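You operate a simulated robot arm through the tools that you are given. There is no shell and no other tool. Be economical: measure what you need, move in short steps, check, and stop when the job is done.

Carry out the task below with a simulated robot arm. There is one attempt and no reset: what you move stays moved.

JOB
Lift the taller bolt, close and pin the gate latch, drop the bolt.
Fine: at the middle posts of the long gate; the latch pin with the teal cap is parked in the pin hole of the middle post; leave the lower bolt down and the hinge pins alone.

It is judged by the outcome, as a careful person would: the job done as asked, and still so three seconds after it is handed in. It fails if anything else is knocked over, pushed out of place, dropped, spilled or broken. A push-on lid holds only when it is set on centred and level and pressed home; a screw cap is set on level and turned clockwise until tight.

ROBOT AND FRAMES
A 7-joint arm with a two-finger parallel gripper, fixed in place. Base frame: the origin is at the foot of the arm, x ahead of it, y to its left, z up. Units: m, degrees, N and s.
With the tool pointing down near the work surface it reaches from about 0.24 to 0.68 m from the base axis. Its first joint turns from -66.0 to 66.0 degrees. Payload 1.57 kg.
The TCP is the grasp point between the finger pads, 0.03 m short of the fingertips. In the tool frame z runs along the fingers and y along their closing line. Largest opening 0.11 m; finger width 0.024, thickness 0.012; the body of the gripper, 0.048 by 0.112 m, starts 0.078 m behind the TCP.
Orientation is that of the tool frame in the base frame, as a unit quaternion [w, x, y, z]. With the fingers straight down and closing along the base's y, the tool's x points along the base's -x, its y along +y and its z along -z.

CONTROLS
- The arm moves only by the tool move_arm. Its argument "deltas" is one flat list of numbers, 7 for each row, row after row: the opening, from 0 (shut) to 1 (fully open), then the shift along the tool's x, y, z in m, then the turn, a rotation vector about the tool's x, y, z in degrees. In form: [fingers, tx, ty, tz, ax, ay, az, fingers, tx, ty, tz, ax, ay, az, ...]. A call has 1 to 10 rows; each row shifts and turns the commanded pose from where the row before left it, along the tool's axes as they then stand. Rows are played at 5 a second. More than 0.05 m and 8.6 degrees between two rows, or a gripper value outside its range, and nothing of the call is played. A pose out of reach is approached as far as the arm can. The call stops where the force on the tool passes 60 N (or 10 N more than at its start, if that is more) or the arm is blocked; 0.2 s more then pass. The fingers move at their own pace (about 0.108 m/s each) and stop on an object; they squeeze with about 21 N. The grip force told is the motor's: it shows also when the fingers shut on nothing. Time passes only in rows, and 0.2 s behind the last, so rows that do not move let the fingers close. It gives the time, the measured TCP pose, the force on the tool (base axes), the opening and the grip force at its end, in the units of the frame above (readings bear some noise), with the torque about the TCP (base axes, N m) and any sound that the robot's microphone picked up.
- Cameras (640 x 400 px; columns grow to the right, rows downward): "scene" is fixed at [0.1495, -0.3775, 1.416]; the picture's right is [0.90, -0.43, 0.00], its down [-0.19, -0.41, -0.89] and it looks along [0.38, 0.81, -0.45] (base axes); focal length 312 px, centre (320, 200). "wrist" rides on the gripper at [0.07, 0.016, -0.141] in the tool frame; the picture's right is [-0.23, 0.97, 0.00], its down [-0.86, -0.20, -0.48] and it looks along [-0.47, -0.11, 0.88] (tool axes); focal length 222 px, centre (320, 200).
- get_image(camera): a new picture of that camera. The clock stands still meanwhile.
- point_at(camera, pixels): for up to 12 pixels [column, row] of the newest picture of that camera ("zoom" is the newest enlarged one), the place [x, y, z] in the base frame of the surface seen there, good to about 0.002 m. The clock stands still meanwhile.
- inspect(camera, box): a new picture of the part [left, top, right, bottom] of that camera's present view, enlarged. The clock stands still meanwhile.
- finish_job(): hands the job in; it is judged then, once.

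Keep the steps short. Do not move on a guess: measure, check each grasp and each placing, and mend mistakes. In all there are 80 turns and 54 pictures (those below and enlarged ones count). Leave the gripper open and the arm clear of the work at the hand-in unless told otherwise, and finish with a single line.

The tools are called after ">>>" as name(argument=value, ...) on one line, values as JSON. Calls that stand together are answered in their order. move_arm: Moves the arm, as the interface text tells. Its arguments: {"type":"object","properties":{"deltas":{"type":"array","items":{"type":"number"}}},"required":["deltas"]} The other tools are called the same way: get_image (camera) takes a picture; point_at (camera, pixels) gives the place of the surface under pixels of a picture; inspect (camera, box) takes an enlarged picture of a part of a camera's view; finish_job () hands the job in.

At the start:

```text
time_s: 0.0
eef_pos: [0.3212, 0.1635, 1.2889]
ee_rot: [0.001, 0.001, 1.0, 0.001]
force: [0.1, 0.1, -0.4]
wrist_torque: [0.01, 0.02, 0.0]
grip_width: 0.11
finger_force: 0.2
```

scene: 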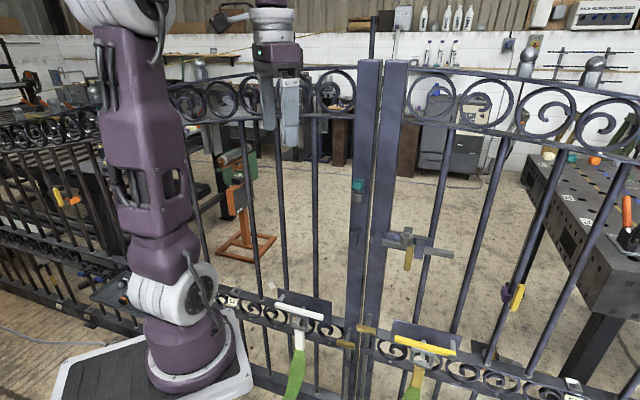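
wrist: 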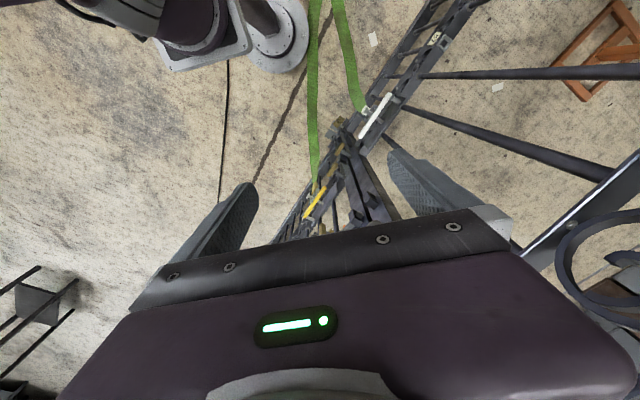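

I see the gate's two middle posts near columns 355-410. The teal cap is near (358,185), a latch near (410,245), and bolts with white and yellow handles near (300,310) and (425,345). I'll enlarge these areas before measuring.

>>> inspect(camera="scene", box=[320, 160, 480, 290])

>>> inspect(camera="scene", box=[250, 270, 490, 400])

```text
3.08 times, centred on (400, 225) of scene
```

zoom: 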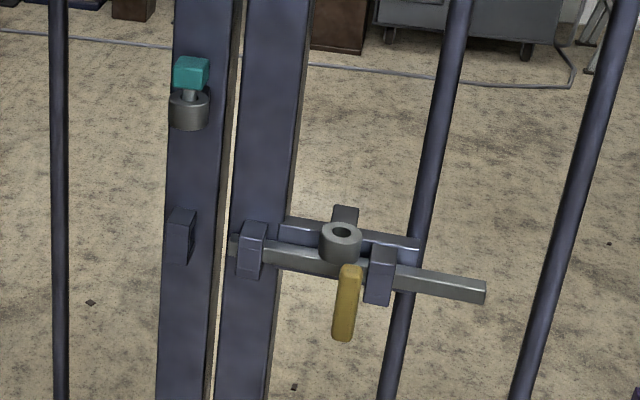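

```text
2.67 times, centred on (370, 335) of scene
```

zoom: 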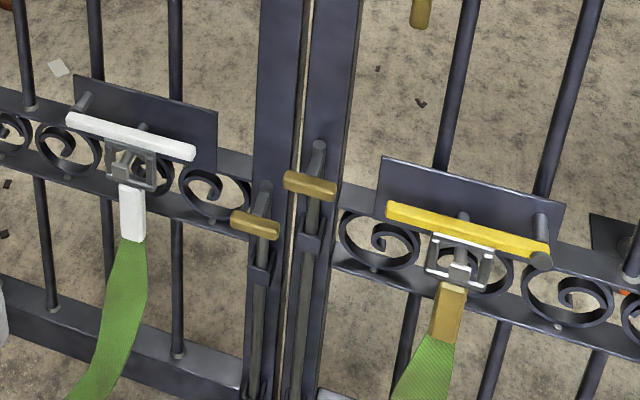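

Two brass-handled drop bolts sit at the middle posts. The right one looks taller. The latch bar is on the right post, with its keeper on the left post. I'll measure the latch parts first.

>>> inspect(camera="scene", box=[340, 170, 450, 280])

>>> inspect(camera="scene", box=[330, 310, 400, 400])

```text
3.64 times, centred on (395, 225) of scene
```

zoom: 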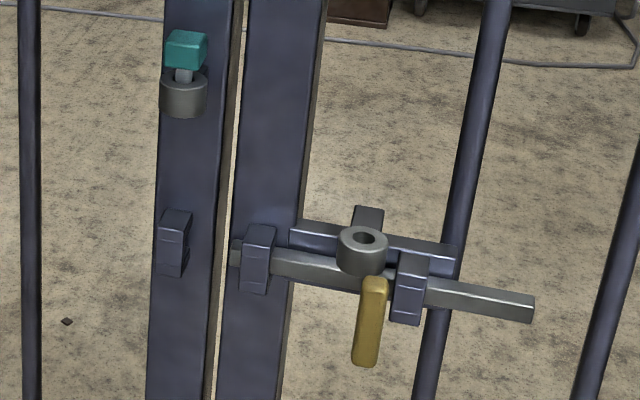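

```text
4.44 times, centred on (365, 355) of scene
```

zoom: 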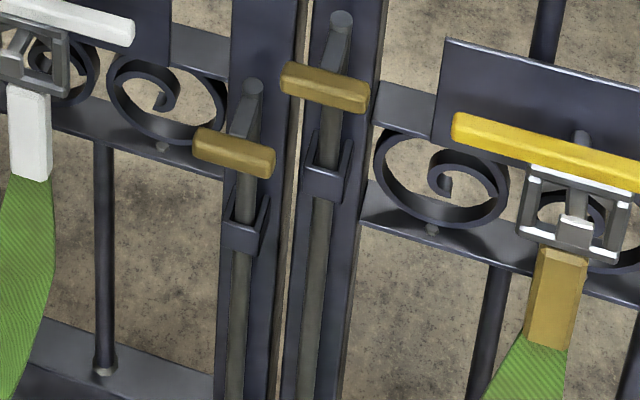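

Next I'll measure points on the bolts in this zoom.

>>> point_at(camera="zoom", pixels=[[341, 18], [285, 82], [325, 85], [365, 95], [322, 180], [253, 87], [198, 143], [235, 155], [270, 162], [243, 235], [360, 60], [318, 260]])

>>> get_image(camera="scene")

```text
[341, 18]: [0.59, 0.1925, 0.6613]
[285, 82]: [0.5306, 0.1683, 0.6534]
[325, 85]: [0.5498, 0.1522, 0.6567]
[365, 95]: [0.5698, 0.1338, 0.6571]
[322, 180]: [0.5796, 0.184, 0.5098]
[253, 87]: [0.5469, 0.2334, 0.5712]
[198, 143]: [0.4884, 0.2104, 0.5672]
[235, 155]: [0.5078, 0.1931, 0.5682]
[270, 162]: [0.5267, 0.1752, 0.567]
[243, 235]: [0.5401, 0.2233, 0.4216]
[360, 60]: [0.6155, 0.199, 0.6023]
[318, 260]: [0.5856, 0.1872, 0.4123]
```

```text
47 pictures are left
```

scene: 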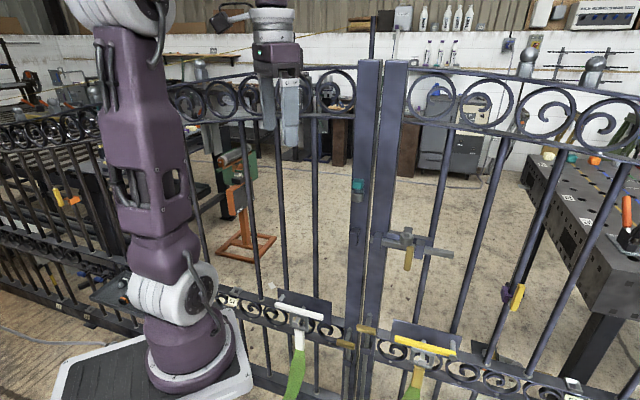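

The taller bolt is the right one, with its top at z≈0.661. The gate line runs at about -42°. Now I'll measure the latch.

>>> inspect(camera="scene", box=[345, 170, 455, 280])

>>> point_at(camera="scene", pixels=[[366, 60], [395, 62], [350, 250], [375, 270], [360, 300], [385, 290]])

```text
3.64 times, centred on (400, 225) of scene
```

zoom: 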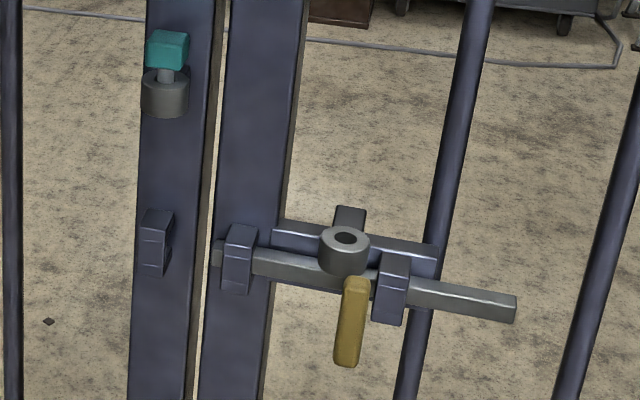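

```text
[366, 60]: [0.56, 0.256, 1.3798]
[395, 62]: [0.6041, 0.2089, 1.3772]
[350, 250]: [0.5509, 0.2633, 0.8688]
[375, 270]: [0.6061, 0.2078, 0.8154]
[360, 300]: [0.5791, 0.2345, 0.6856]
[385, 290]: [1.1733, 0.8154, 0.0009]
```

>>> point_at(camera="zoom", pixels=[[165, 40], [152, 55], [182, 57], [165, 100], [166, 75], [344, 237], [344, 262], [328, 238], [362, 240], [352, 284], [347, 358], [350, 215]])

>>> point_at(camera="zoom", pixels=[[217, 250], [290, 262], [510, 305], [450, 295], [155, 218], [152, 250], [240, 232], [235, 270], [395, 262], [390, 305], [344, 228], [300, 235]])

```text
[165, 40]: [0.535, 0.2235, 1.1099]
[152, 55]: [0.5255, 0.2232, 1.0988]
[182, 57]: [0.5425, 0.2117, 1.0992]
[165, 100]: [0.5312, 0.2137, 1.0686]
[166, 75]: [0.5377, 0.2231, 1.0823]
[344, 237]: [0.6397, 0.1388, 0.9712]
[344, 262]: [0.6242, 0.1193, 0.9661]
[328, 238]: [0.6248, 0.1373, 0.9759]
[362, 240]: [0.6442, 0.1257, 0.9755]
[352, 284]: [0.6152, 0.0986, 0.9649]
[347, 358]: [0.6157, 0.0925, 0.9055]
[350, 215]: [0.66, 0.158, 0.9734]
```

```text
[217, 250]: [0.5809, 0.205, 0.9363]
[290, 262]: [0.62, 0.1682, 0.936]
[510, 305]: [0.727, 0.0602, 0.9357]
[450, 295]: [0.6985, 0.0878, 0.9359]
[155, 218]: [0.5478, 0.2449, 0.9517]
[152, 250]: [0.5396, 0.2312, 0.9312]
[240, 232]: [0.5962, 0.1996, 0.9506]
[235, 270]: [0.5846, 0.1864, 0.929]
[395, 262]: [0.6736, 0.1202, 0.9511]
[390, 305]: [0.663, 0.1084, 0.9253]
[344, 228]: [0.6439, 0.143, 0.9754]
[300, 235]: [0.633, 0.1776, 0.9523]
```

The gate line runs along u=(0.707,-0.707). I'll use s for the distance along it and d for the distance from the base towards it. The bar, rings and bolt handles stand at d≈0.50-0.56. The post faces are at d≈0.576.

I'll yaw the tool 45° so it's square to the gate, then move in front of the posts at s≈0.2, d≈0.45, z≈1.15.

>>> move_arm(deltas=[1, 0, 0, 0, 0, 0, -7.5, 1, 0, 0, 0, 0, 0, -7.5, 1, 0, 0, 0, 0, 0, -7.5, 1, 0, 0, 0, 0, 0, -7.5, 1, 0, 0, 0, 0, 0, -7.5, 1, 0, 0, 0, 0, 0, -7.5, 1, -0.0267, -0.022, 0.025, 0, 0, 0, 1, -0.0267, -0.022, 0.025, 0, 0, 0, 1, -0.0267, -0.022, 0.025, 0, 0, 0, 1, -0.0267, -0.022, 0.025, 0, 0, 0])

```text
time_s: 2.2
eef_pos: [0.4589, 0.1752, 1.1902]
ee_rot: [0.001, -0.382, 0.924, 0.0]
force: [0.7, 0.1, -0.1]
wrist_torque: [-0.01, 0.02, 0.02]
grip_width: 0.1099
finger_force: 0.1
```

The yaw is right and the TCP is at s≈0.20, d≈0.45. Now I'll pitch the tool up to horizontal, facing the gate.

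>>> move_arm(deltas=[1, 0, 0, 0, 0, -8.5, 0, 1, 0, 0, 0, 0, -8.5, 0, 1, 0, 0, 0, 0, -8.5, 0, 1, 0, 0, 0, 0, -8.5, 0, 1, 0, 0, 0, 0, -8.5, 0, 1, 0, 0, 0, 0, -8.5, 0, 1, 0, 0, 0, 0, -8.5, 0, 1, 0, 0, 0, 0, -8.5, 0, 1, 0, 0, 0, 0, -8.5, 0, 1, 0, 0, 0, 0, -8.5, 0])

>>> move_arm(deltas=[1, 0, 0, 0, 0, -5, 0, 1, 0, 0, 0, 0, 0, 0])

>>> get_image(camera="wrist")

>>> get_image(camera="scene")

```text
time_s: 4.4
eef_pos: [0.4615, 0.1759, 1.19]
ee_rot: [0.626, -0.281, 0.68, 0.258]
force: [0.1, 0.4, 0.1]
wrist_torque: [0.03, 0.01, 0.0]
grip_width: 0.1101
finger_force: 0.1
```

```text
time_s: 5.0
eef_pos: [0.4598, 0.1757, 1.1909]
ee_rot: [0.64, -0.276, 0.667, 0.263]
force: [-0.5, 0.7, 0.0]
wrist_torque: [0.0, -0.01, -0.02]
grip_width: 0.1101
finger_force: 0.2
```

```text
45 pictures are left
```

wrist: 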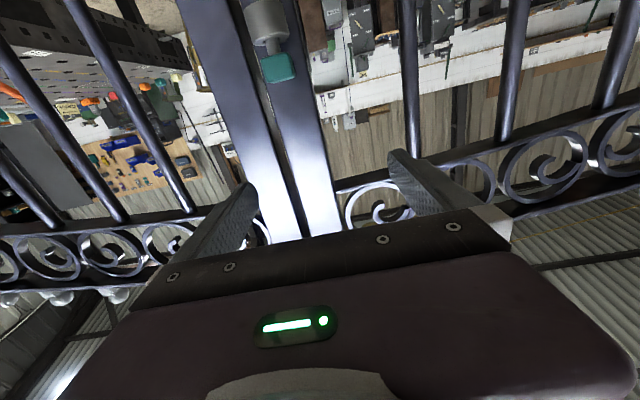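

```text
44 pictures are left
```

scene: 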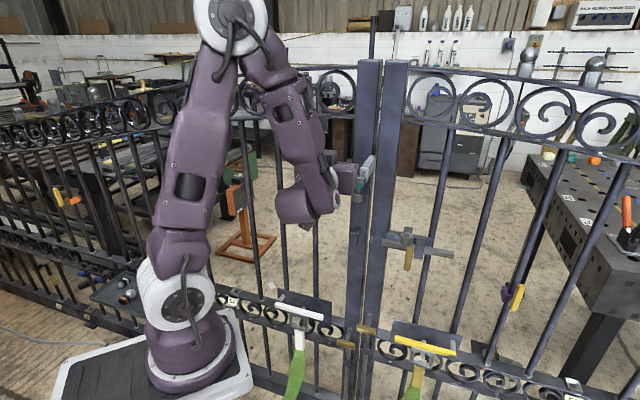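

The horizontal pose works, with the tool x down, y along -u and z into the gate. Next I'll shift to view the latch squarely, to s≈0.32, d≈0.40, z≈1.04.

>>> move_arm(deltas=[1, 0.0375, -0.03, -0.0125, 0, 0, 0, 1, 0.0375, -0.03, -0.0125, 0, 0, 0, 1, 0.0375, -0.03, -0.0125, 0, 0, 0, 1, 0.0375, -0.03, -0.0125, 0, 0, 0, 1, 0, 0, 0, 0, 0, 0])

>>> get_image(camera="wrist")

```text
time_s: 6.2
eef_pos: [0.5171, 0.0523, 1.0422]
ee_rot: [0.654, -0.269, 0.654, 0.27]
force: [-0.3, -0.3, 0.3]
wrist_torque: [-0.05, -0.04, -0.06]
grip_width: 0.1096
finger_force: 0.1
out of reach, approached as far as the arm can: row 4
```

```text
43 pictures are left
```

wrist: 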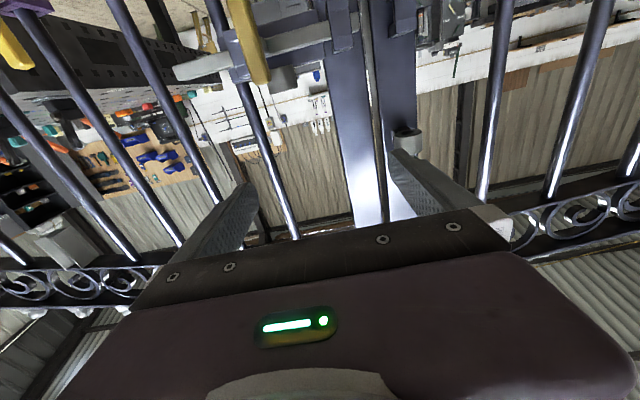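

The latch shows at the top of the picture. I'll lower the tool 0.04 m so it moves further into view, then zoom in.

>>> move_arm(deltas=[1, 0.04, 0, 0, 0, 0, 0, 1, 0, 0, 0, 0, 0, 0])

>>> inspect(camera="wrist", box=[160, 0, 440, 175])

```text
time_s: 6.8
eef_pos: [0.531, 0.0494, 1.0083]
ee_rot: [0.653, -0.27, 0.653, 0.272]
force: [0.8, 0.5, 0.0]
wrist_torque: [-0.02, 0.0, 0.02]
grip_width: 0.1099
finger_force: 0.0
out of reach, approached as far as the arm can: row 1
```

```text
2.29 times, centred on (300, 88) of wrist
```

zoom: 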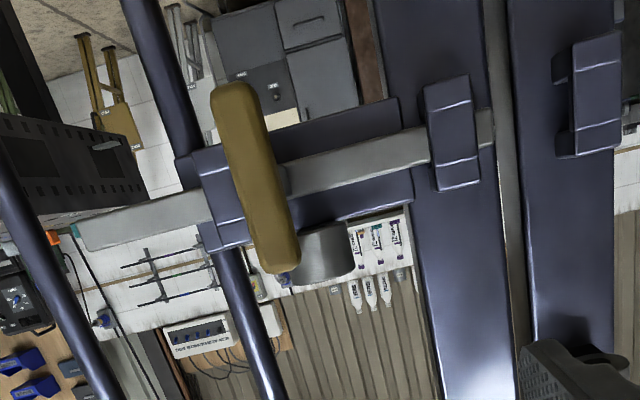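

The latch bar slides in two guides, with the pin ring above it. The bar's end must go left into the keeper on the left post. Before moving down, I'll look at the taller bolt's bracket in a tight zoom.

>>> inspect(camera="scene", box=[345, 310, 385, 360])

>>> inspect(camera="scene", box=[330, 350, 390, 400])

```text
8.00 times, centred on (365, 335) of scene
```

zoom: 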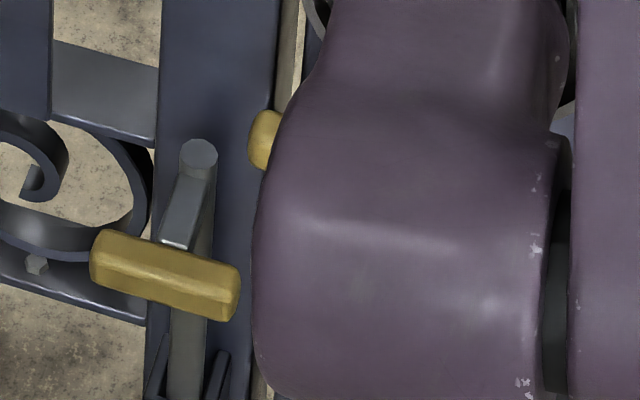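

```text
8.00 times, centred on (360, 375) of scene
```

zoom: 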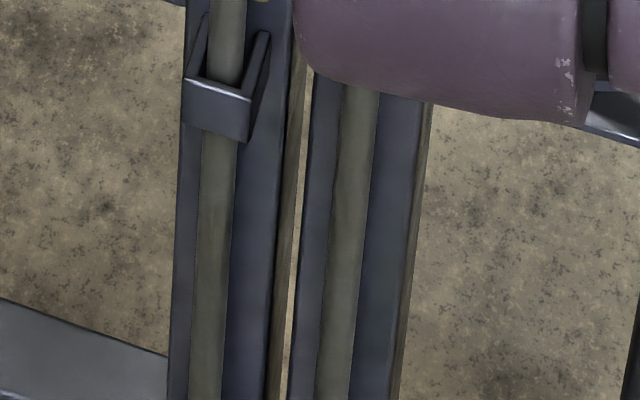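

The taller bolt's T-handle is clear: a bar along u held on a stem in front of the rod. I'll lower the horizontal tool in front of the posts, clear of everything, to see what it can reach.

>>> move_arm(deltas=[1, 0.04, 0.008, 0, 0, 0, 0, 1, 0.04, 0.008, 0, 0, 0, 0, 1, 0.04, 0.008, 0, 0, 0, 0, 1, 0.04, 0.008, 0, 0, 0, 0, 1, 0, 0, 0, 0, 0, 0])

```text
time_s: 8.0
eef_pos: [0.5534, 0.0692, 0.8525]
ee_rot: [0.654, -0.269, 0.654, 0.27]
force: [-0.1, -0.3, 1.0]
wrist_torque: [-0.01, 0.02, 0.02]
grip_width: 0.1099
finger_force: 0.1
out of reach, approached as far as the arm can: row 1, 2, 3, 4
```

Horizontal at d=0.40 is too close in for the arm. I'll step toward the gate and left, to check reach near d≈0.45 and s≈0.28.

>>> move_arm(deltas=[1, 0, 0.02, 0.02, 0, 0, 0, 1, 0, 0.02, 0.02, 0, 0, 0, 1, 0, 0, 0, 0, 0, 0])

```text
time_s: 8.8
eef_pos: [0.5534, 0.1275, 0.8527]
ee_rot: [0.654, -0.27, 0.653, 0.27]
force: [-0.7, 1.0, 0.4]
wrist_torque: [0.0, -0.01, -0.04]
grip_width: 0.1101
finger_force: 0.0
```

Now the pose is reachable at s≈0.301, d≈0.48. I'll take a scene picture and measure the neighbouring white and yellow handles, so I don't hit them when I go lower.

>>> get_image(camera="scene")

>>> point_at(camera="scene", pixels=[[278, 306], [321, 317], [298, 322], [299, 340], [398, 340], [453, 352], [424, 347], [418, 372], [423, 362], [308, 300], [418, 330]])

```text
39 pictures are left
```

scene: 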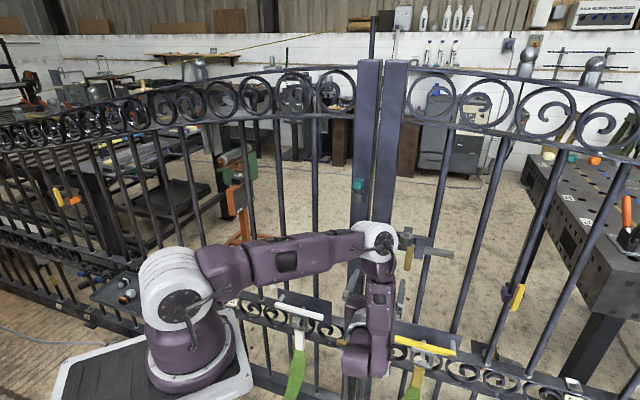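

```text
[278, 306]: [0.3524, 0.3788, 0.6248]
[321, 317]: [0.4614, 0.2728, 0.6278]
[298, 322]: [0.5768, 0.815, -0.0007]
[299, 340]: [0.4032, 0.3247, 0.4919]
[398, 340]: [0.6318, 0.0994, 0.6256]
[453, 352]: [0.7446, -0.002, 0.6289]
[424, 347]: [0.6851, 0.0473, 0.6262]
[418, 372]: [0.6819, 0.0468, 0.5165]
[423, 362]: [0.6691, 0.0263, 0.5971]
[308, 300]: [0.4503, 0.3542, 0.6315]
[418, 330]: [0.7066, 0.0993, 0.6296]
```

There's clearance: the yellow handle starts at s=0.377 and the white one ends at s=0.133. I'll lower to z≈0.73 at s≈0.281, pulling back to d≈0.455.

>>> move_arm(deltas=[1, 0, 0.01, -0.0135, 0, 0, 0, 1, 0, 0.01, -0.013, 0, 0, 0, 1, 0.04, 0, 0, 0, 0, 0, 1, 0.04, 0, 0, 0, 0, 0, 1, 0.04, 0, 0, 0, 0, 0, 1, 0, 0, 0, 0, 0, 0])

```text
time_s: 10.2
eef_pos: [0.5572, 0.1285, 0.7338]
ee_rot: [0.654, -0.269, 0.653, 0.27]
force: [-0.6, 0.3, -0.3]
wrist_torque: [0.03, -0.01, -0.02]
grip_width: 0.1099
finger_force: 0.0
out of reach, approached as far as the arm can: row 1, 2
```

Close in, the horizontal pose reaches only to d≈0.485. I'll pitch the tool 45° downward instead and grip the T-bar by its two ends, with the fingers on either side of the stem. First I'll rotate in place above the handle.

>>> move_arm(deltas=[1, 0, 0, 0, 0, 7.5, 0, 1, 0, 0, 0, 0, 7.5, 0, 1, 0, 0, 0, 0, 7.5, 0, 1, 0, 0, 0, 0, 7.5, 0, 1, 0, 0, 0, 0, 7.5, 0, 1, 0, 0, 0, 0, 7.5, 0, 1, 0.02, 0.011, 0, 0, 0, 0, 1, 0.02, 0.011, 0, 0, 0, 0, 1, 0, 0, 0, 0, 0, 0])

>>> get_image(camera="wrist")

>>> get_image(camera="scene")

```text
time_s: 12.2
eef_pos: [0.5166, 0.1236, 0.7038]
ee_rot: [0.355, -0.353, 0.853, 0.146]
force: [-0.1, 0.5, -0.5]
wrist_torque: [0.0, 0.0, 0.0]
grip_width: 0.1101
finger_force: 0.0
```

```text
38 pictures are left
```

wrist: 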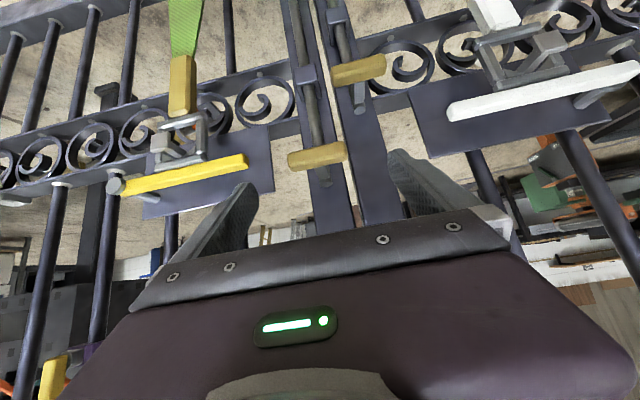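

```text
37 pictures are left
```

scene: 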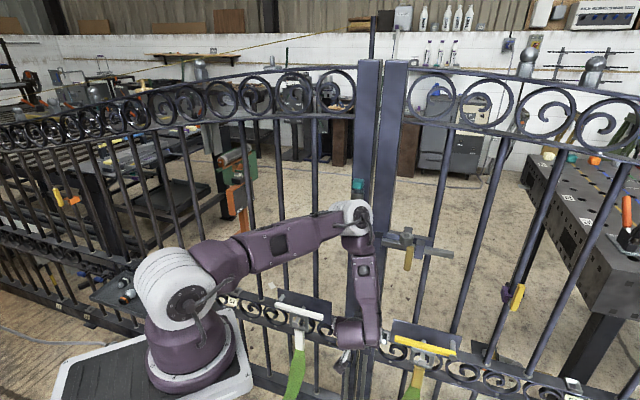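

The taller bolt's handle sits between the fingers at wrist pixels around (316,157). I'll zoom in and measure its ends and the bracket.

>>> inspect(camera="wrist", box=[250, 0, 410, 200])

>>> point_at(camera="wrist", pixels=[[290, 161], [317, 150], [317, 157], [316, 166], [344, 151], [324, 180], [308, 75], [318, 130], [300, 15]])

```text
2.00 times, centred on (330, 100) of wrist
```

zoom: 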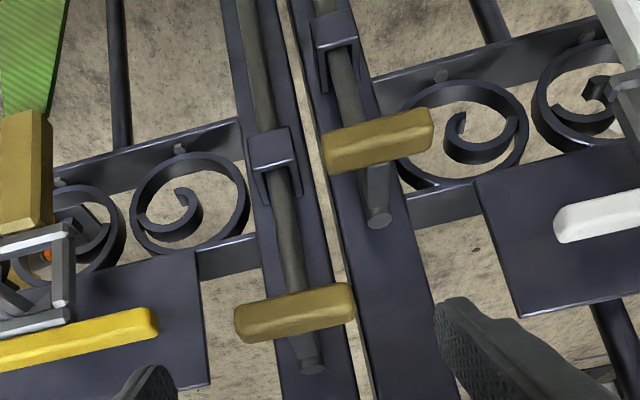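

```text
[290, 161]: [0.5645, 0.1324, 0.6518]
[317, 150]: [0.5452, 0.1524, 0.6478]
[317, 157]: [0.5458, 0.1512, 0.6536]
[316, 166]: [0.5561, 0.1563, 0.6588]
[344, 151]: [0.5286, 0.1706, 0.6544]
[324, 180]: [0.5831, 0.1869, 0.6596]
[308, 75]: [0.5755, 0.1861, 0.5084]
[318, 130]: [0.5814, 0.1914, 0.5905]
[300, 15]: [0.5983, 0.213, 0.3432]
```

The bar's centre is at s≈0.280, d≈0.502, z≈0.652, and it's about 0.055 m long. The TCP is aligned above and in front of it. I'll advance 0.071 m along the tool axis with the fingers open.

>>> move_arm(deltas=[1, 0.002, -0.002, 0.0237, 0, 0, 0, 1, 0, 0, 0.0237, 0, 0, 0, 1, 0, 0, 0.0237, 0, 0, 0, 1, 0, 0, 0, 0, 0, 0])

>>> get_image(camera="wrist")

```text
time_s: 13.2
eef_pos: [0.553, 0.156, 0.6528]
ee_rot: [0.354, -0.353, 0.854, 0.146]
force: [0.2, -0.9, 0.2]
wrist_torque: [-0.01, 0.0, -0.01]
grip_width: 0.1097
finger_force: 0.1
```

```text
35 pictures are left
```

wrist: 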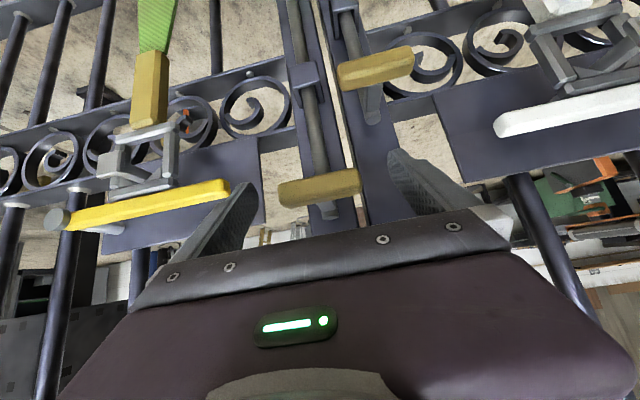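

The TCP is at s=0.281, d=0.501, z=0.653, on the bar's centre. I'll close on its ends.

>>> move_arm(deltas=[0.4, 0, 0, 0, 0, 0, 0, 0.4, 0, 0, 0, 0, 0, 0, 0.4, 0, 0, 0, 0, 0, 0, 0.4, 0, 0, 0, 0, 0, 0])

```text
time_s: 14.2
eef_pos: [0.5524, 0.1564, 0.6539]
ee_rot: [0.354, -0.352, 0.854, 0.146]
force: [-1.2, 3.4, -3.7]
wrist_torque: [0.22, 0.03, 0.22]
grip_width: 0.0602
finger_force: 45.1
```

Gripped at 0.060 m width. I'll lift 0.02 m straight up as a trial, watching the force.

>>> move_arm(deltas=[0.3, -0.00707, 0, -0.00707, 0, 0, 0, 0.3, -0.00707, 0, -0.00707, 0, 0, 0, 0.3, 0, 0, 0, 0, 0, 0])

>>> get_image(camera="wrist")

>>> inspect(camera="scene", box=[330, 300, 410, 400])

```text
time_s: 15.0
eef_pos: [0.5522, 0.1568, 0.6739]
ee_rot: [0.353, -0.353, 0.854, 0.147]
force: [-9.1, 8.0, -12.0]
wrist_torque: [0.03, -0.09, -0.18]
grip_width: 0.0599
finger_force: 44.9
```

```text
34 pictures are left
```

wrist: 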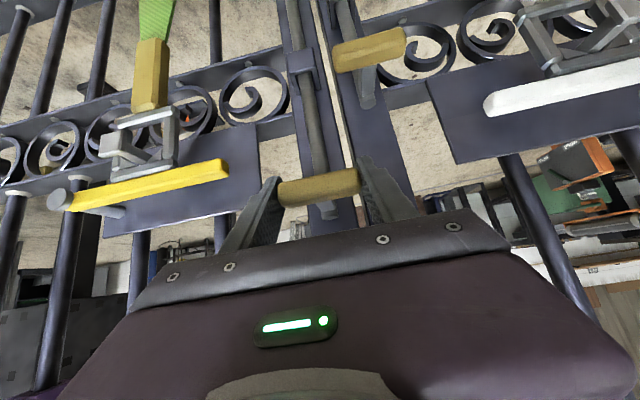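

```text
4.00 times, centred on (370, 350) of scene
```

zoom: 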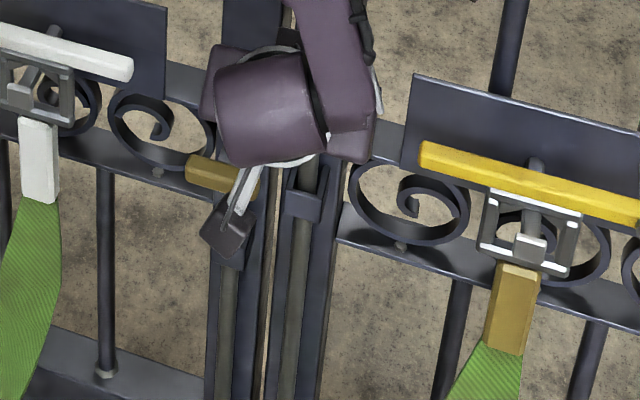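

The bar came up with the fingers. There is a side load of about 12 N along -u, so I'll ease 1 mm that way and lift another 0.04 m.

>>> move_arm(deltas=[0.3, -0.00707, 0.001, -0.00707, 0, 0, 0, 0.3, -0.00707, 0, -0.00707, 0, 0, 0, 0.3, -0.00707, 0, -0.00707, 0, 0, 0, 0.3, -0.00707, 0, -0.00707, 0, 0, 0, 0.3, 0, 0, 0, 0, 0, 0])

```text
time_s: 16.2
eef_pos: [0.553, 0.1577, 0.7143]
ee_rot: [0.354, -0.352, 0.854, 0.146]
force: [-13.9, -2.1, 0.1]
wrist_torque: [-0.93, 0.92, 0.35]
grip_width: 0.06
finger_force: 45.5
```

Lifted 0.06 m in all, still holding. I'll ease the small lateral loads and continue up 0.03 m, feeling for a stop or a detent.

>>> move_arm(deltas=[0.3, -0.0064, 0.001, -0.0078, 0, 0, 0, 0.3, -0.00707, 0, -0.00707, 0, 0, 0, 0.3, -0.00707, 0, -0.00707, 0, 0, 0, 0.3, 0, 0, 0, 0, 0, 0])

>>> get_image(camera="wrist")

```text
time_s: 17.2
eef_pos: [0.552, 0.1562, 0.7444]
ee_rot: [0.354, -0.353, 0.854, 0.145]
force: [6.9, -0.9, -30.2]
wrist_torque: [0.05, 0.22, 0.38]
grip_width: 0.0596
finger_force: 45.2
```

```text
32 pictures are left
```

wrist: 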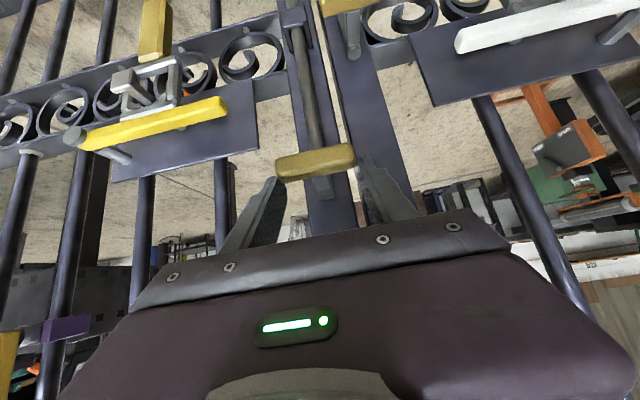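

The vertical load rose to 30 N, and the bar sits closer to the fingertips than before. I'll measure where the bar is now.

>>> point_at(camera="wrist", pixels=[[280, 170], [316, 163], [350, 155], [316, 150], [324, 188], [293, 18]])

```text
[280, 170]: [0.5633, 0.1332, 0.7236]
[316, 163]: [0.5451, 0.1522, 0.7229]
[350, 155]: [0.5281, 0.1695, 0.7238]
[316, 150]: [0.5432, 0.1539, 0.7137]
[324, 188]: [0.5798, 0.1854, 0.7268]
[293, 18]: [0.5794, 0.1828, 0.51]
```

The bar has risen 0.07 m while the tool rose 0.09 m, so it reached an upper stop and slipped slightly in the fingers. I'll lower the tool a little to take the load off, and read whether the bolt's weight hangs on me.

>>> move_arm(deltas=[0.3, 0.0028, 0, 0.0028, 0, 0, 0, 0.3, 0, 0, 0, 0, 0, 0, 0.3, 0, 0, 0, 0, 0, 0])

>>> move_arm(deltas=[0.3, 0.0028, 0, 0.0028, 0, 0, 0, 0.3, 0, 0, 0, 0, 0, 0, 0.3, 0, 0, 0, 0, 0, 0])

```text
time_s: 18.0
eef_pos: [0.5533, 0.1561, 0.7426]
ee_rot: [0.355, -0.353, 0.853, 0.146]
force: [-10.3, -16.7, 7.6]
wrist_torque: [0.39, -0.3, 0.53]
grip_width: 0.0598
finger_force: 44.9
```

```text
time_s: 18.8
eef_pos: [0.5519, 0.1558, 0.7368]
ee_rot: [0.355, -0.352, 0.854, 0.145]
force: [-4.7, -17.6, 0.2]
wrist_torque: [0.38, -0.2, 0.19]
grip_width: 0.0597
finger_force: 44.7
```

The vertical load is about zero, but there's a push of around 16 N away from the gate. I'll ease back 2-3 mm so the rod hangs freely and read again.

>>> move_arm(deltas=[0.3, 0.0018, 0, -0.0018, 0, 0, 0, 0.3, 0, 0, 0, 0, 0, 0, 0.3, 0, 0, 0, 0, 0, 0])

>>> get_image(camera="wrist")

```text
time_s: 19.6
eef_pos: [0.5517, 0.1559, 0.7373]
ee_rot: [0.358, -0.352, 0.852, 0.147]
force: [20.5, 0.7, 1.9]
wrist_torque: [-0.2, -0.02, 0.34]
grip_width: 0.0596
finger_force: 45.3
```

```text
31 pictures are left
```

wrist: 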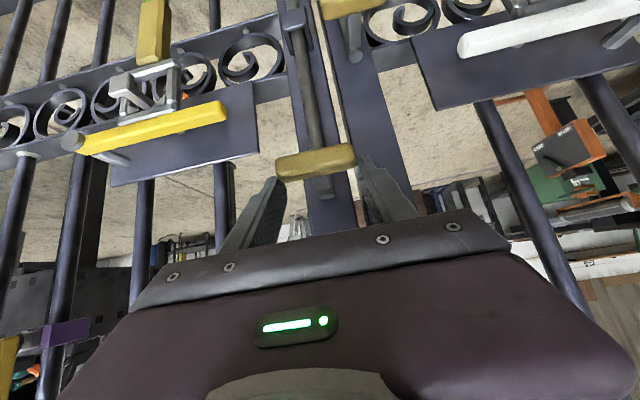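

>>> point_at(camera="wrist", pixels=[[280, 170], [316, 163], [350, 155], [326, 188]])

```text
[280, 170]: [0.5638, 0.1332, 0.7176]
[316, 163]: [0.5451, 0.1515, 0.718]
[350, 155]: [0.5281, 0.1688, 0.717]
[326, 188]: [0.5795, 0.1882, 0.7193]
```

The bar follows the tool smoothly with almost no hanging weight, so friction seems to hold the bolt. I'll raise it back to the top, then loosen the fingers slightly and see whether it stays.

>>> move_arm(deltas=[0.3, -0.0042, 0, -0.0042, 0, 0, 0, 0.3, 0, 0, 0, 0, 0, 0, 0.66, 0, 0, 0, 0, 0, 0, 0.66, 0, 0, 0, 0, 0, 0])

>>> get_image(camera="wrist")

```text
time_s: 20.6
eef_pos: [0.5491, 0.155, 0.7415]
ee_rot: [0.354, -0.352, 0.854, 0.146]
force: [0.2, -0.4, -0.2]
wrist_torque: [0.0, 0.03, -0.01]
grip_width: 0.0726
finger_force: 0.0
```

```text
30 pictures are left
```

wrist: 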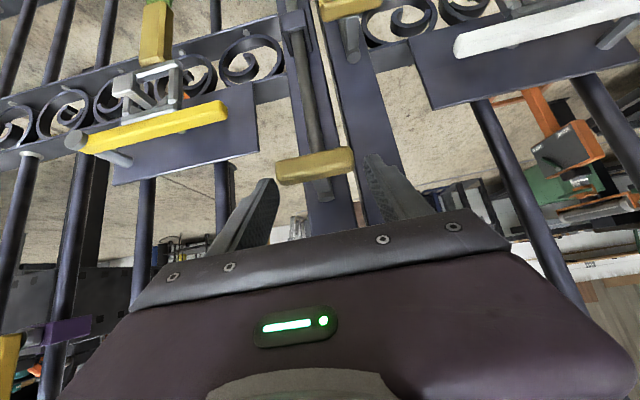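

The bolt stays up on its own, with its bar at z≈0.72. I'll open, back off along the tool axis, rise, and shift right to face the latch handle at s≈0.367.

>>> move_arm(deltas=[1, 0, 0, 0, 0, 0, 0, 1, 0, 0, -0.035, 0, 0, 0, 1, 0, 0, -0.035, 0, 0, 0, 1, -0.0283, 0, -0.0283, 0, 0, 0, 1, -0.0283, 0, -0.0283, 0, 0, 0, 1, -0.0283, 0, -0.0283, 0, 0, 0, 1, 0, -0.0435, 0, 0, 0, 0, 1, 0, -0.0435, 0, 0, 0, 0, 1, 0, 0, 0, 0, 0, 0])

>>> get_image(camera="wrist")

```text
time_s: 22.6
eef_pos: [0.5767, 0.0558, 0.9113]
ee_rot: [0.355, -0.353, 0.853, 0.146]
force: [0.3, 0.3, 0.0]
wrist_torque: [-0.02, 0.0, 0.04]
grip_width: 0.11
finger_force: 0.1
```

```text
29 pictures are left
```

wrist: 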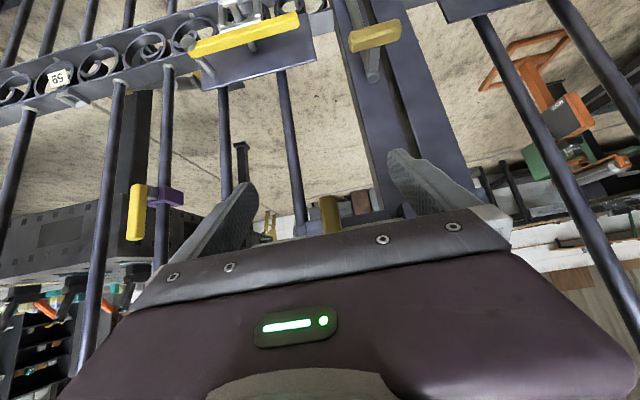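

The latch handle's lower end shows between the fingers. I'll rise to z≈0.99, then come in along the tool axis so the fingers straddle the handle at z≈0.937.

>>> move_arm(deltas=[1, -0.0283, 0, -0.0283, 0, 0, 0, 1, -0.0283, 0, -0.0283, 0, 0, 0, 1, 0, 0, 0, 0, 0, 0, 1, 0, 0, 0.025, 0, 0, 0, 1, 0, 0, 0.025, 0, 0, 0, 1, 0, 0, 0.023, 0, 0, 0, 1, 0, 0, 0, 0, 0, 0])

>>> get_image(camera="wrist")

>>> inspect(camera="scene", box=[335, 170, 465, 300])

```text
time_s: 24.2
eef_pos: [0.6125, 0.0937, 0.9415]
ee_rot: [0.355, -0.352, 0.854, 0.146]
force: [0.7, -0.1, -0.2]
wrist_torque: [-0.02, 0.04, 0.02]
grip_width: 0.1098
finger_force: 0.2
```

```text
28 pictures are left
```

wrist: 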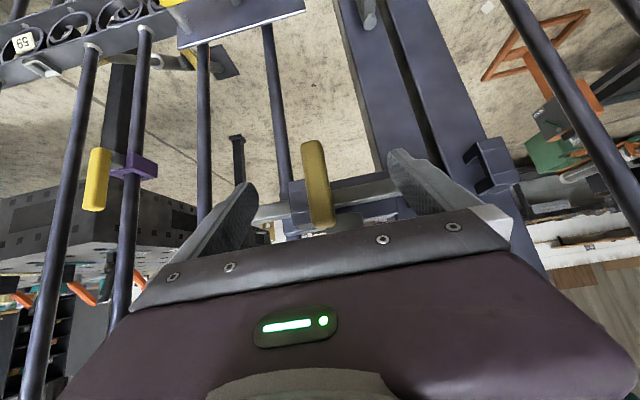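

```text
3.08 times, centred on (400, 235) of scene
```

zoom: 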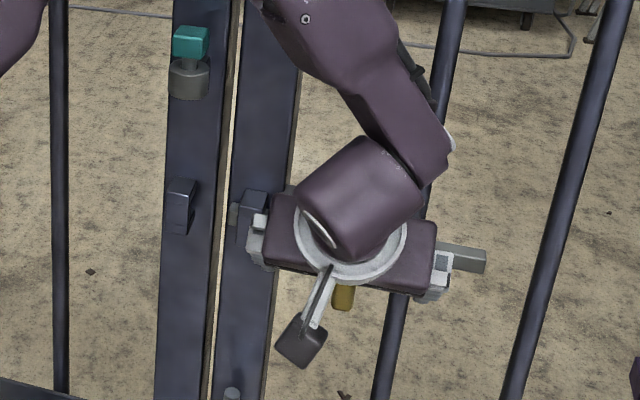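

The handle is centred between the fingers at s=0.367, d=0.499, z=0.941. I'll close on it.

>>> move_arm(deltas=[0.05, 0, 0, 0, 0, 0, 0, 0.05, 0, 0, 0, 0, 0, 0, 0.05, 0, 0, 0, 0, 0, 0, 0.05, 0, 0, 0, 0, 0, 0])

```text
time_s: 25.2
eef_pos: [0.6117, 0.0939, 0.9406]
ee_rot: [0.354, -0.352, 0.854, 0.145]
force: [5.3, -3.4, -0.2]
wrist_torque: [0.18, 0.37, 0.08]
grip_width: 0.018
finger_force: 32.1
```

The handle is held at 0.018 m width. I'll slide it left along the gate in small steps, trying 0.02 m first.

>>> move_arm(deltas=[0.05, 0, 0.01, 0, 0, 0, 0, 0.05, 0, 0.01, 0, 0, 0, 0, 0.05, 0, 0, 0, 0, 0, 0])

>>> inspect(camera="scene", box=[335, 170, 465, 300])

```text
time_s: 26.0
eef_pos: [0.5975, 0.1078, 0.942]
ee_rot: [0.356, -0.352, 0.853, 0.147]
force: [-3.7, -7.9, 12.3]
wrist_torque: [0.48, 0.02, 0.08]
grip_width: 0.0178
finger_force: 32.3
```

```text
3.08 times, centred on (400, 235) of scene
```

zoom: 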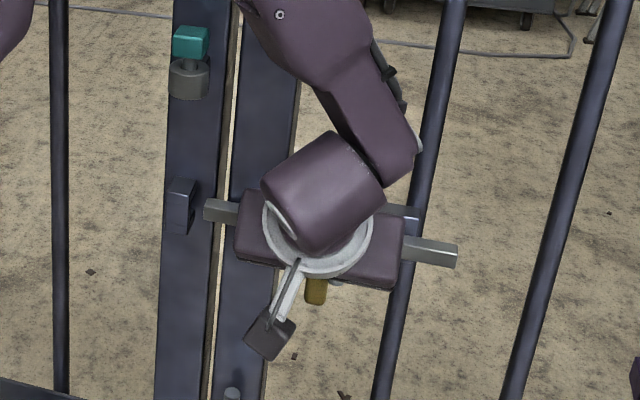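

The bar moves, and its left end is nearing the keeper. I'll slide another 0.03 m.

>>> move_arm(deltas=[0.05, 0, 0.01, 0, 0, 0, 0, 0.05, 0, 0.01, 0, 0, 0, 0, 0.05, 0, 0.01, 0, 0, 0, 0, 0.05, 0, 0, 0, 0, 0, 0])

>>> inspect(camera="scene", box=[335, 170, 465, 300])

```text
time_s: 27.0
eef_pos: [0.5769, 0.1293, 0.9416]
ee_rot: [0.354, -0.353, 0.853, 0.147]
force: [-8.2, -9.3, 18.5]
wrist_torque: [0.44, 0.11, 0.27]
grip_width: 0.018
finger_force: 32.2
```

```text
3.08 times, centred on (400, 235) of scene
```

zoom: 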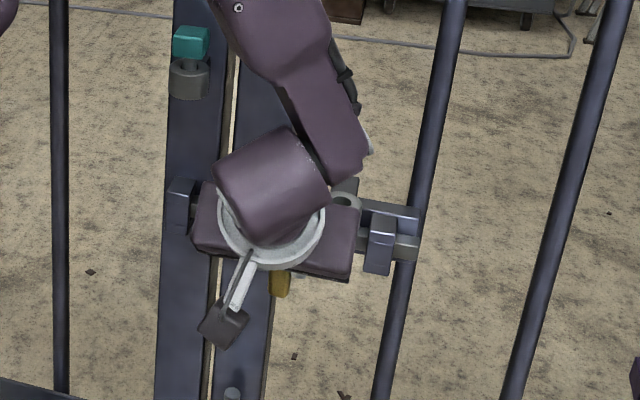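

The ring stays fixed while the bar slides (0.05 m so far). I'll ease the load slightly, up and back, and keep sliding until it stops.

>>> move_arm(deltas=[0.05, 0, 0.007, -0.0015, 0, 0, 0, 0.05, 0, 0.007, 0, 0, 0, 0, 0.05, 0, 0, 0, 0, 0, 0])

>>> get_image(camera="wrist")

>>> inspect(camera="scene", box=[335, 170, 465, 300])

```text
time_s: 27.8
eef_pos: [0.5708, 0.1351, 0.9416]
ee_rot: [0.356, -0.349, 0.855, 0.143]
force: [44.7, -21.0, -13.5]
wrist_torque: [0.51, 0.79, 0.19]
grip_width: 0.0179
finger_force: 32.8
```

```text
24 pictures are left
```

wrist: 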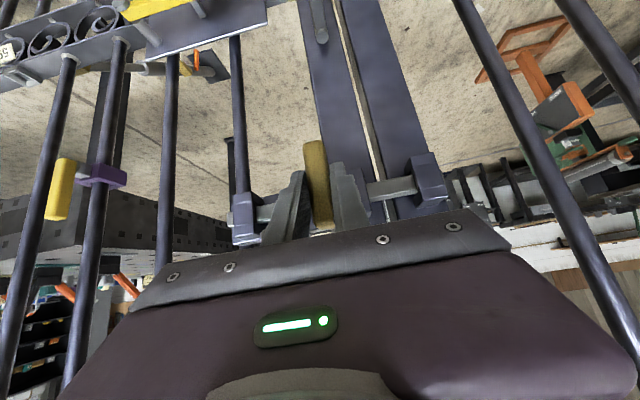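

```text
3.08 times, centred on (400, 235) of scene
```

zoom: 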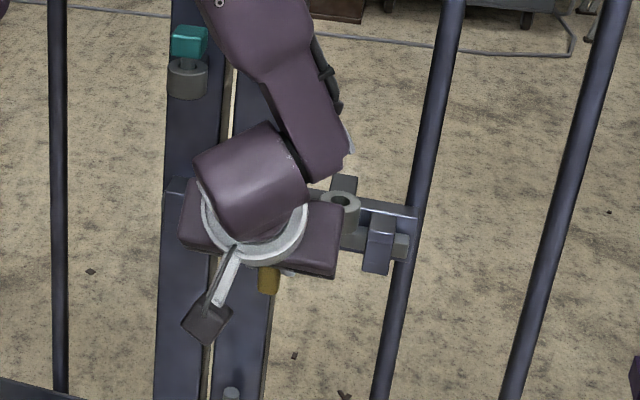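

A hard stop of about 46 N: the bar is fully home after 0.06 m of travel. I'll relax 5 mm of command, open, and back off along the tool axis.

>>> move_arm(deltas=[0.05, 0, -0.0045, 0, 0, 0, 0, 0.5, 0, 0, 0, 0, 0, 0, 0.5, 0, 0, 0, 0, 0, 0, 0.5, 0, 0, -0.025, 0, 0, 0, 0.5, 0, 0, -0.03, 0, 0, 0, 0.5, 0, 0, -0.03, 0, 0, 0, 0.5, 0, 0, 0, 0, 0, 0])

>>> inspect(camera="scene", box=[335, 150, 465, 290])

>>> get_image(camera="wrist")

```text
time_s: 29.4
eef_pos: [0.5244, 0.0946, 1.0014]
ee_rot: [0.355, -0.352, 0.854, 0.146]
force: [-0.5, 0.0, -1.0]
wrist_torque: [0.01, 0.01, -0.01]
grip_width: 0.0552
finger_force: 0.1
```

```text
2.86 times, centred on (400, 220) of scene
```

zoom: 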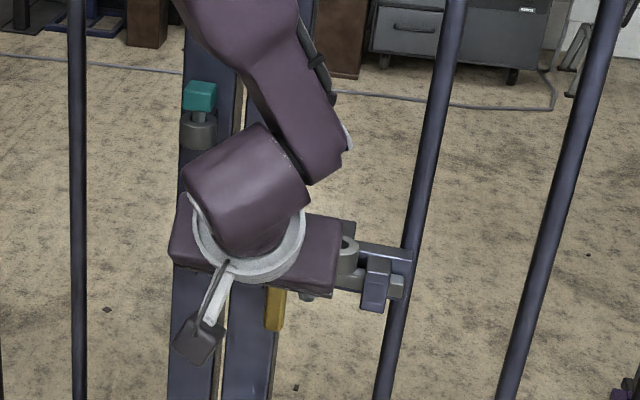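

```text
21 pictures are left
```

wrist: 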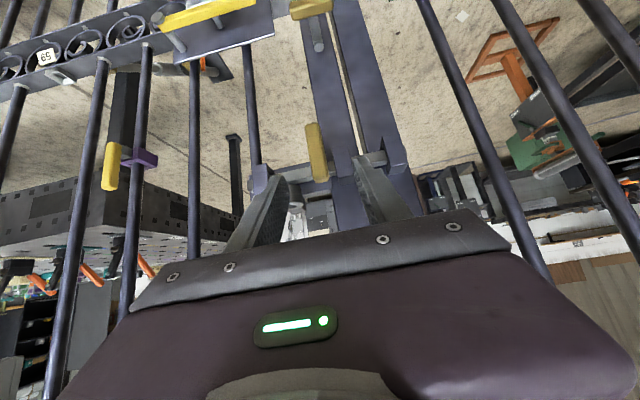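

The latch is closed and clear. Next is the pin. Its cap centre is at s≈0.224, d≈0.541, z≈1.10. I'll raise the tool, shift left and pitch back to horizontal, in front of it at z≈1.12.

>>> move_arm(deltas=[0.5, -0.0283, 0, -0.0283, 0, 0, 0, 0.5, -0.0283, 0, -0.0283, 0, 0, 0, 0.5, -0.0283, 0, -0.0283, 0, 0, 0, 0.5, 0, 0.04, 0, 0, -7.5, 0, 0.5, 0, 0.04, 0, 0, -7.5, 0, 0.5, 0, 0, 0, 0, -7.5, 0, 0.5, 0, 0, 0, 0, -7.5, 0, 0.5, 0, 0, 0, 0, -7.5, 0, 0.5, 0, 0, 0, 0, -7.5, 0, 0.5, 0, 0, 0, 0, 0, 0])

>>> get_image(camera="wrist")

>>> inspect(camera="scene", box=[335, 200, 455, 290])

```text
time_s: 31.6
eef_pos: [0.4737, 0.1493, 1.1189]
ee_rot: [0.654, -0.271, 0.653, 0.271]
force: [-0.3, 0.1, 0.7]
wrist_torque: [0.0, -0.02, -0.01]
grip_width: 0.055
finger_force: 0.0
out of reach, approached as far as the arm can: row 9
```

```text
20 pictures are left
```

wrist: 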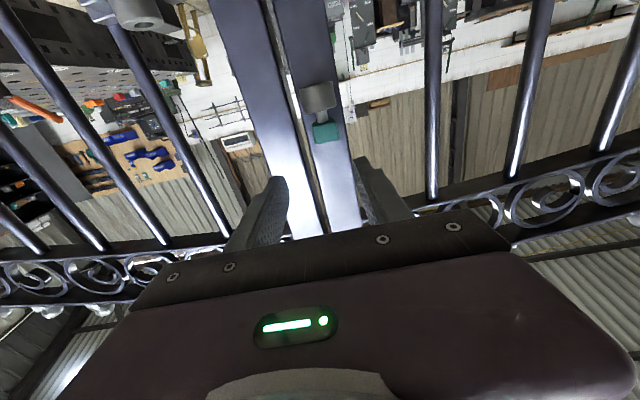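

```text
4.44 times, centred on (395, 245) of scene
```

zoom: 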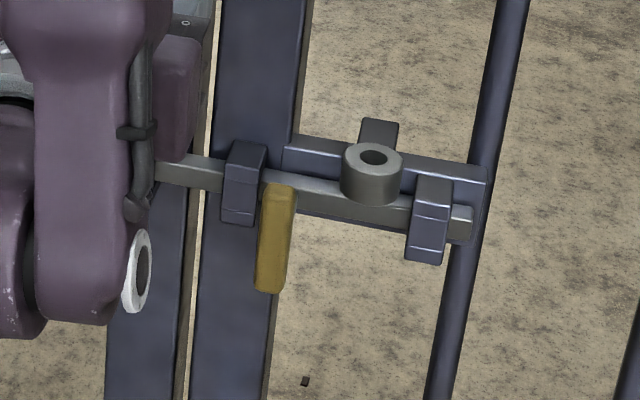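

The bar is in the keeper and the fixed ring is open. I'll measure the ring's rim and the cap.

>>> point_at(camera="zoom", pixels=[[345, 160], [400, 161], [372, 172], [375, 146], [361, 157], [387, 157], [374, 157], [370, 198], [275, 190], [460, 210], [378, 128]])

>>> point_at(camera="wrist", pixels=[[314, 133], [326, 132], [338, 130], [326, 125], [326, 140], [320, 117], [317, 97], [303, 97], [331, 95], [318, 107], [316, 86]])

```text
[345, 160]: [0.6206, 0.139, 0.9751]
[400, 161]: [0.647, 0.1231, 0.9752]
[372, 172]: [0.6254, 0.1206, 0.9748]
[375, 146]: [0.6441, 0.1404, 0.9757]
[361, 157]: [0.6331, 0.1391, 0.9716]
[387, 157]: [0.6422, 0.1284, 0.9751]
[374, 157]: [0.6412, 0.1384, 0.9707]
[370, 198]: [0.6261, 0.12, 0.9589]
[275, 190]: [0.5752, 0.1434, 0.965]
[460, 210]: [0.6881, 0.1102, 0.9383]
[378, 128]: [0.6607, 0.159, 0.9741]
```

```text
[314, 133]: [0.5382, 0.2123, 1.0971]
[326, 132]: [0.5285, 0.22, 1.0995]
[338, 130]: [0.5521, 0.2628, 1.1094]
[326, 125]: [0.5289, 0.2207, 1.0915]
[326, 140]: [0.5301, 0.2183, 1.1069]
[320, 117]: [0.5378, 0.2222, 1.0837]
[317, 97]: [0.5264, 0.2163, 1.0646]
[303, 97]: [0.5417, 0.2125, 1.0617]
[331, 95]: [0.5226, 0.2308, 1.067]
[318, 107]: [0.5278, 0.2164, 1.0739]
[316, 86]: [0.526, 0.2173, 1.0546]
```

The target ring's centre is at s≈0.356, d≈0.5415, top z=0.975. The parked ring and cap are centred at s≈0.2196, d≈0.540, and the cap spans z 1.089-1.110. I'll align at s=0.2196, z=1.100 and advance to d≈0.532.

>>> move_arm(deltas=[0.5, 0.019, 0.0098, 0, 0, 0, 0, 0.5, 0, 0, 0.03, 0, 0, 0, 0.5, 0, 0, 0.03, 0, 0, 0, 0.5, 0, 0, 0.0315, 0, 0, 0, 0.5, 0, 0, 0, 0, 0, 0])

>>> inspect(camera="wrist", box=[240, 120, 400, 220])

```text
time_s: 32.8
eef_pos: [0.5419, 0.2211, 1.101]
ee_rot: [0.653, -0.27, 0.654, 0.27]
force: [0.4, 0.4, -1.3]
wrist_torque: [0.01, 0.0, -0.02]
grip_width: 0.055
finger_force: 0.0
out of reach, approached as far as the arm can: row 1
```

```text
4.00 times, centred on (320, 170) of wrist
```

zoom: 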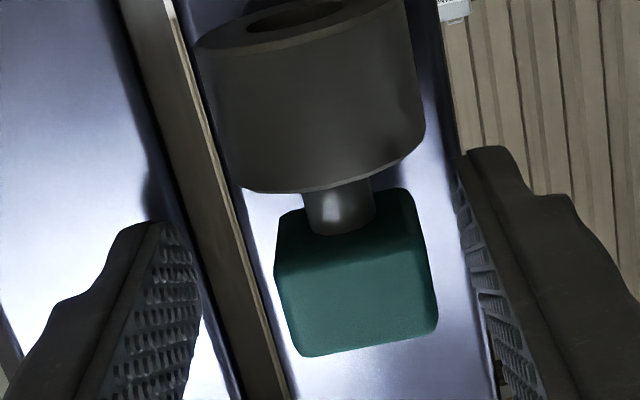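

The cap sits between the fingers, but the TCP is 7 mm to the right (s=0.227) and 6 mm too deep. I'll correct that, then close.

>>> move_arm(deltas=[0.5, 0, 0.0072, -0.005, 0, 0, 0, 0.5, 0, 0, 0, 0, 0, 0])

>>> inspect(camera="wrist", box=[240, 120, 400, 220])

```text
time_s: 33.4
eef_pos: [0.5326, 0.2216, 1.1025]
ee_rot: [0.654, -0.27, 0.653, 0.271]
force: [0.2, 0.5, -1.0]
wrist_torque: [0.02, 0.03, -0.02]
grip_width: 0.055
finger_force: 0.0
```

```text
4.00 times, centred on (320, 170) of wrist
```

zoom: 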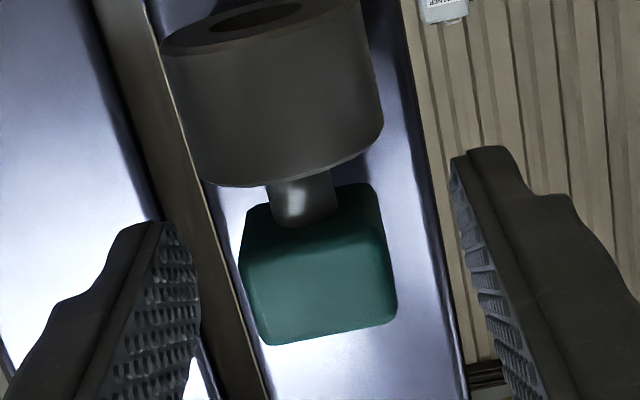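

Now centred at s=0.220, d=0.533. I'll close on the cap.

>>> move_arm(deltas=[0.1, 0, 0, 0, 0, 0, 0, 0.1, 0, 0, 0, 0, 0, 0, 0.1, 0, 0, 0, 0, 0, 0])

```text
time_s: 34.2
eef_pos: [0.5331, 0.2213, 1.1019]
ee_rot: [0.654, -0.27, 0.653, 0.27]
force: [-0.3, -0.3, -0.3]
wrist_torque: [0.02, -0.01, 0.03]
grip_width: 0.0258
finger_force: 20.9
```

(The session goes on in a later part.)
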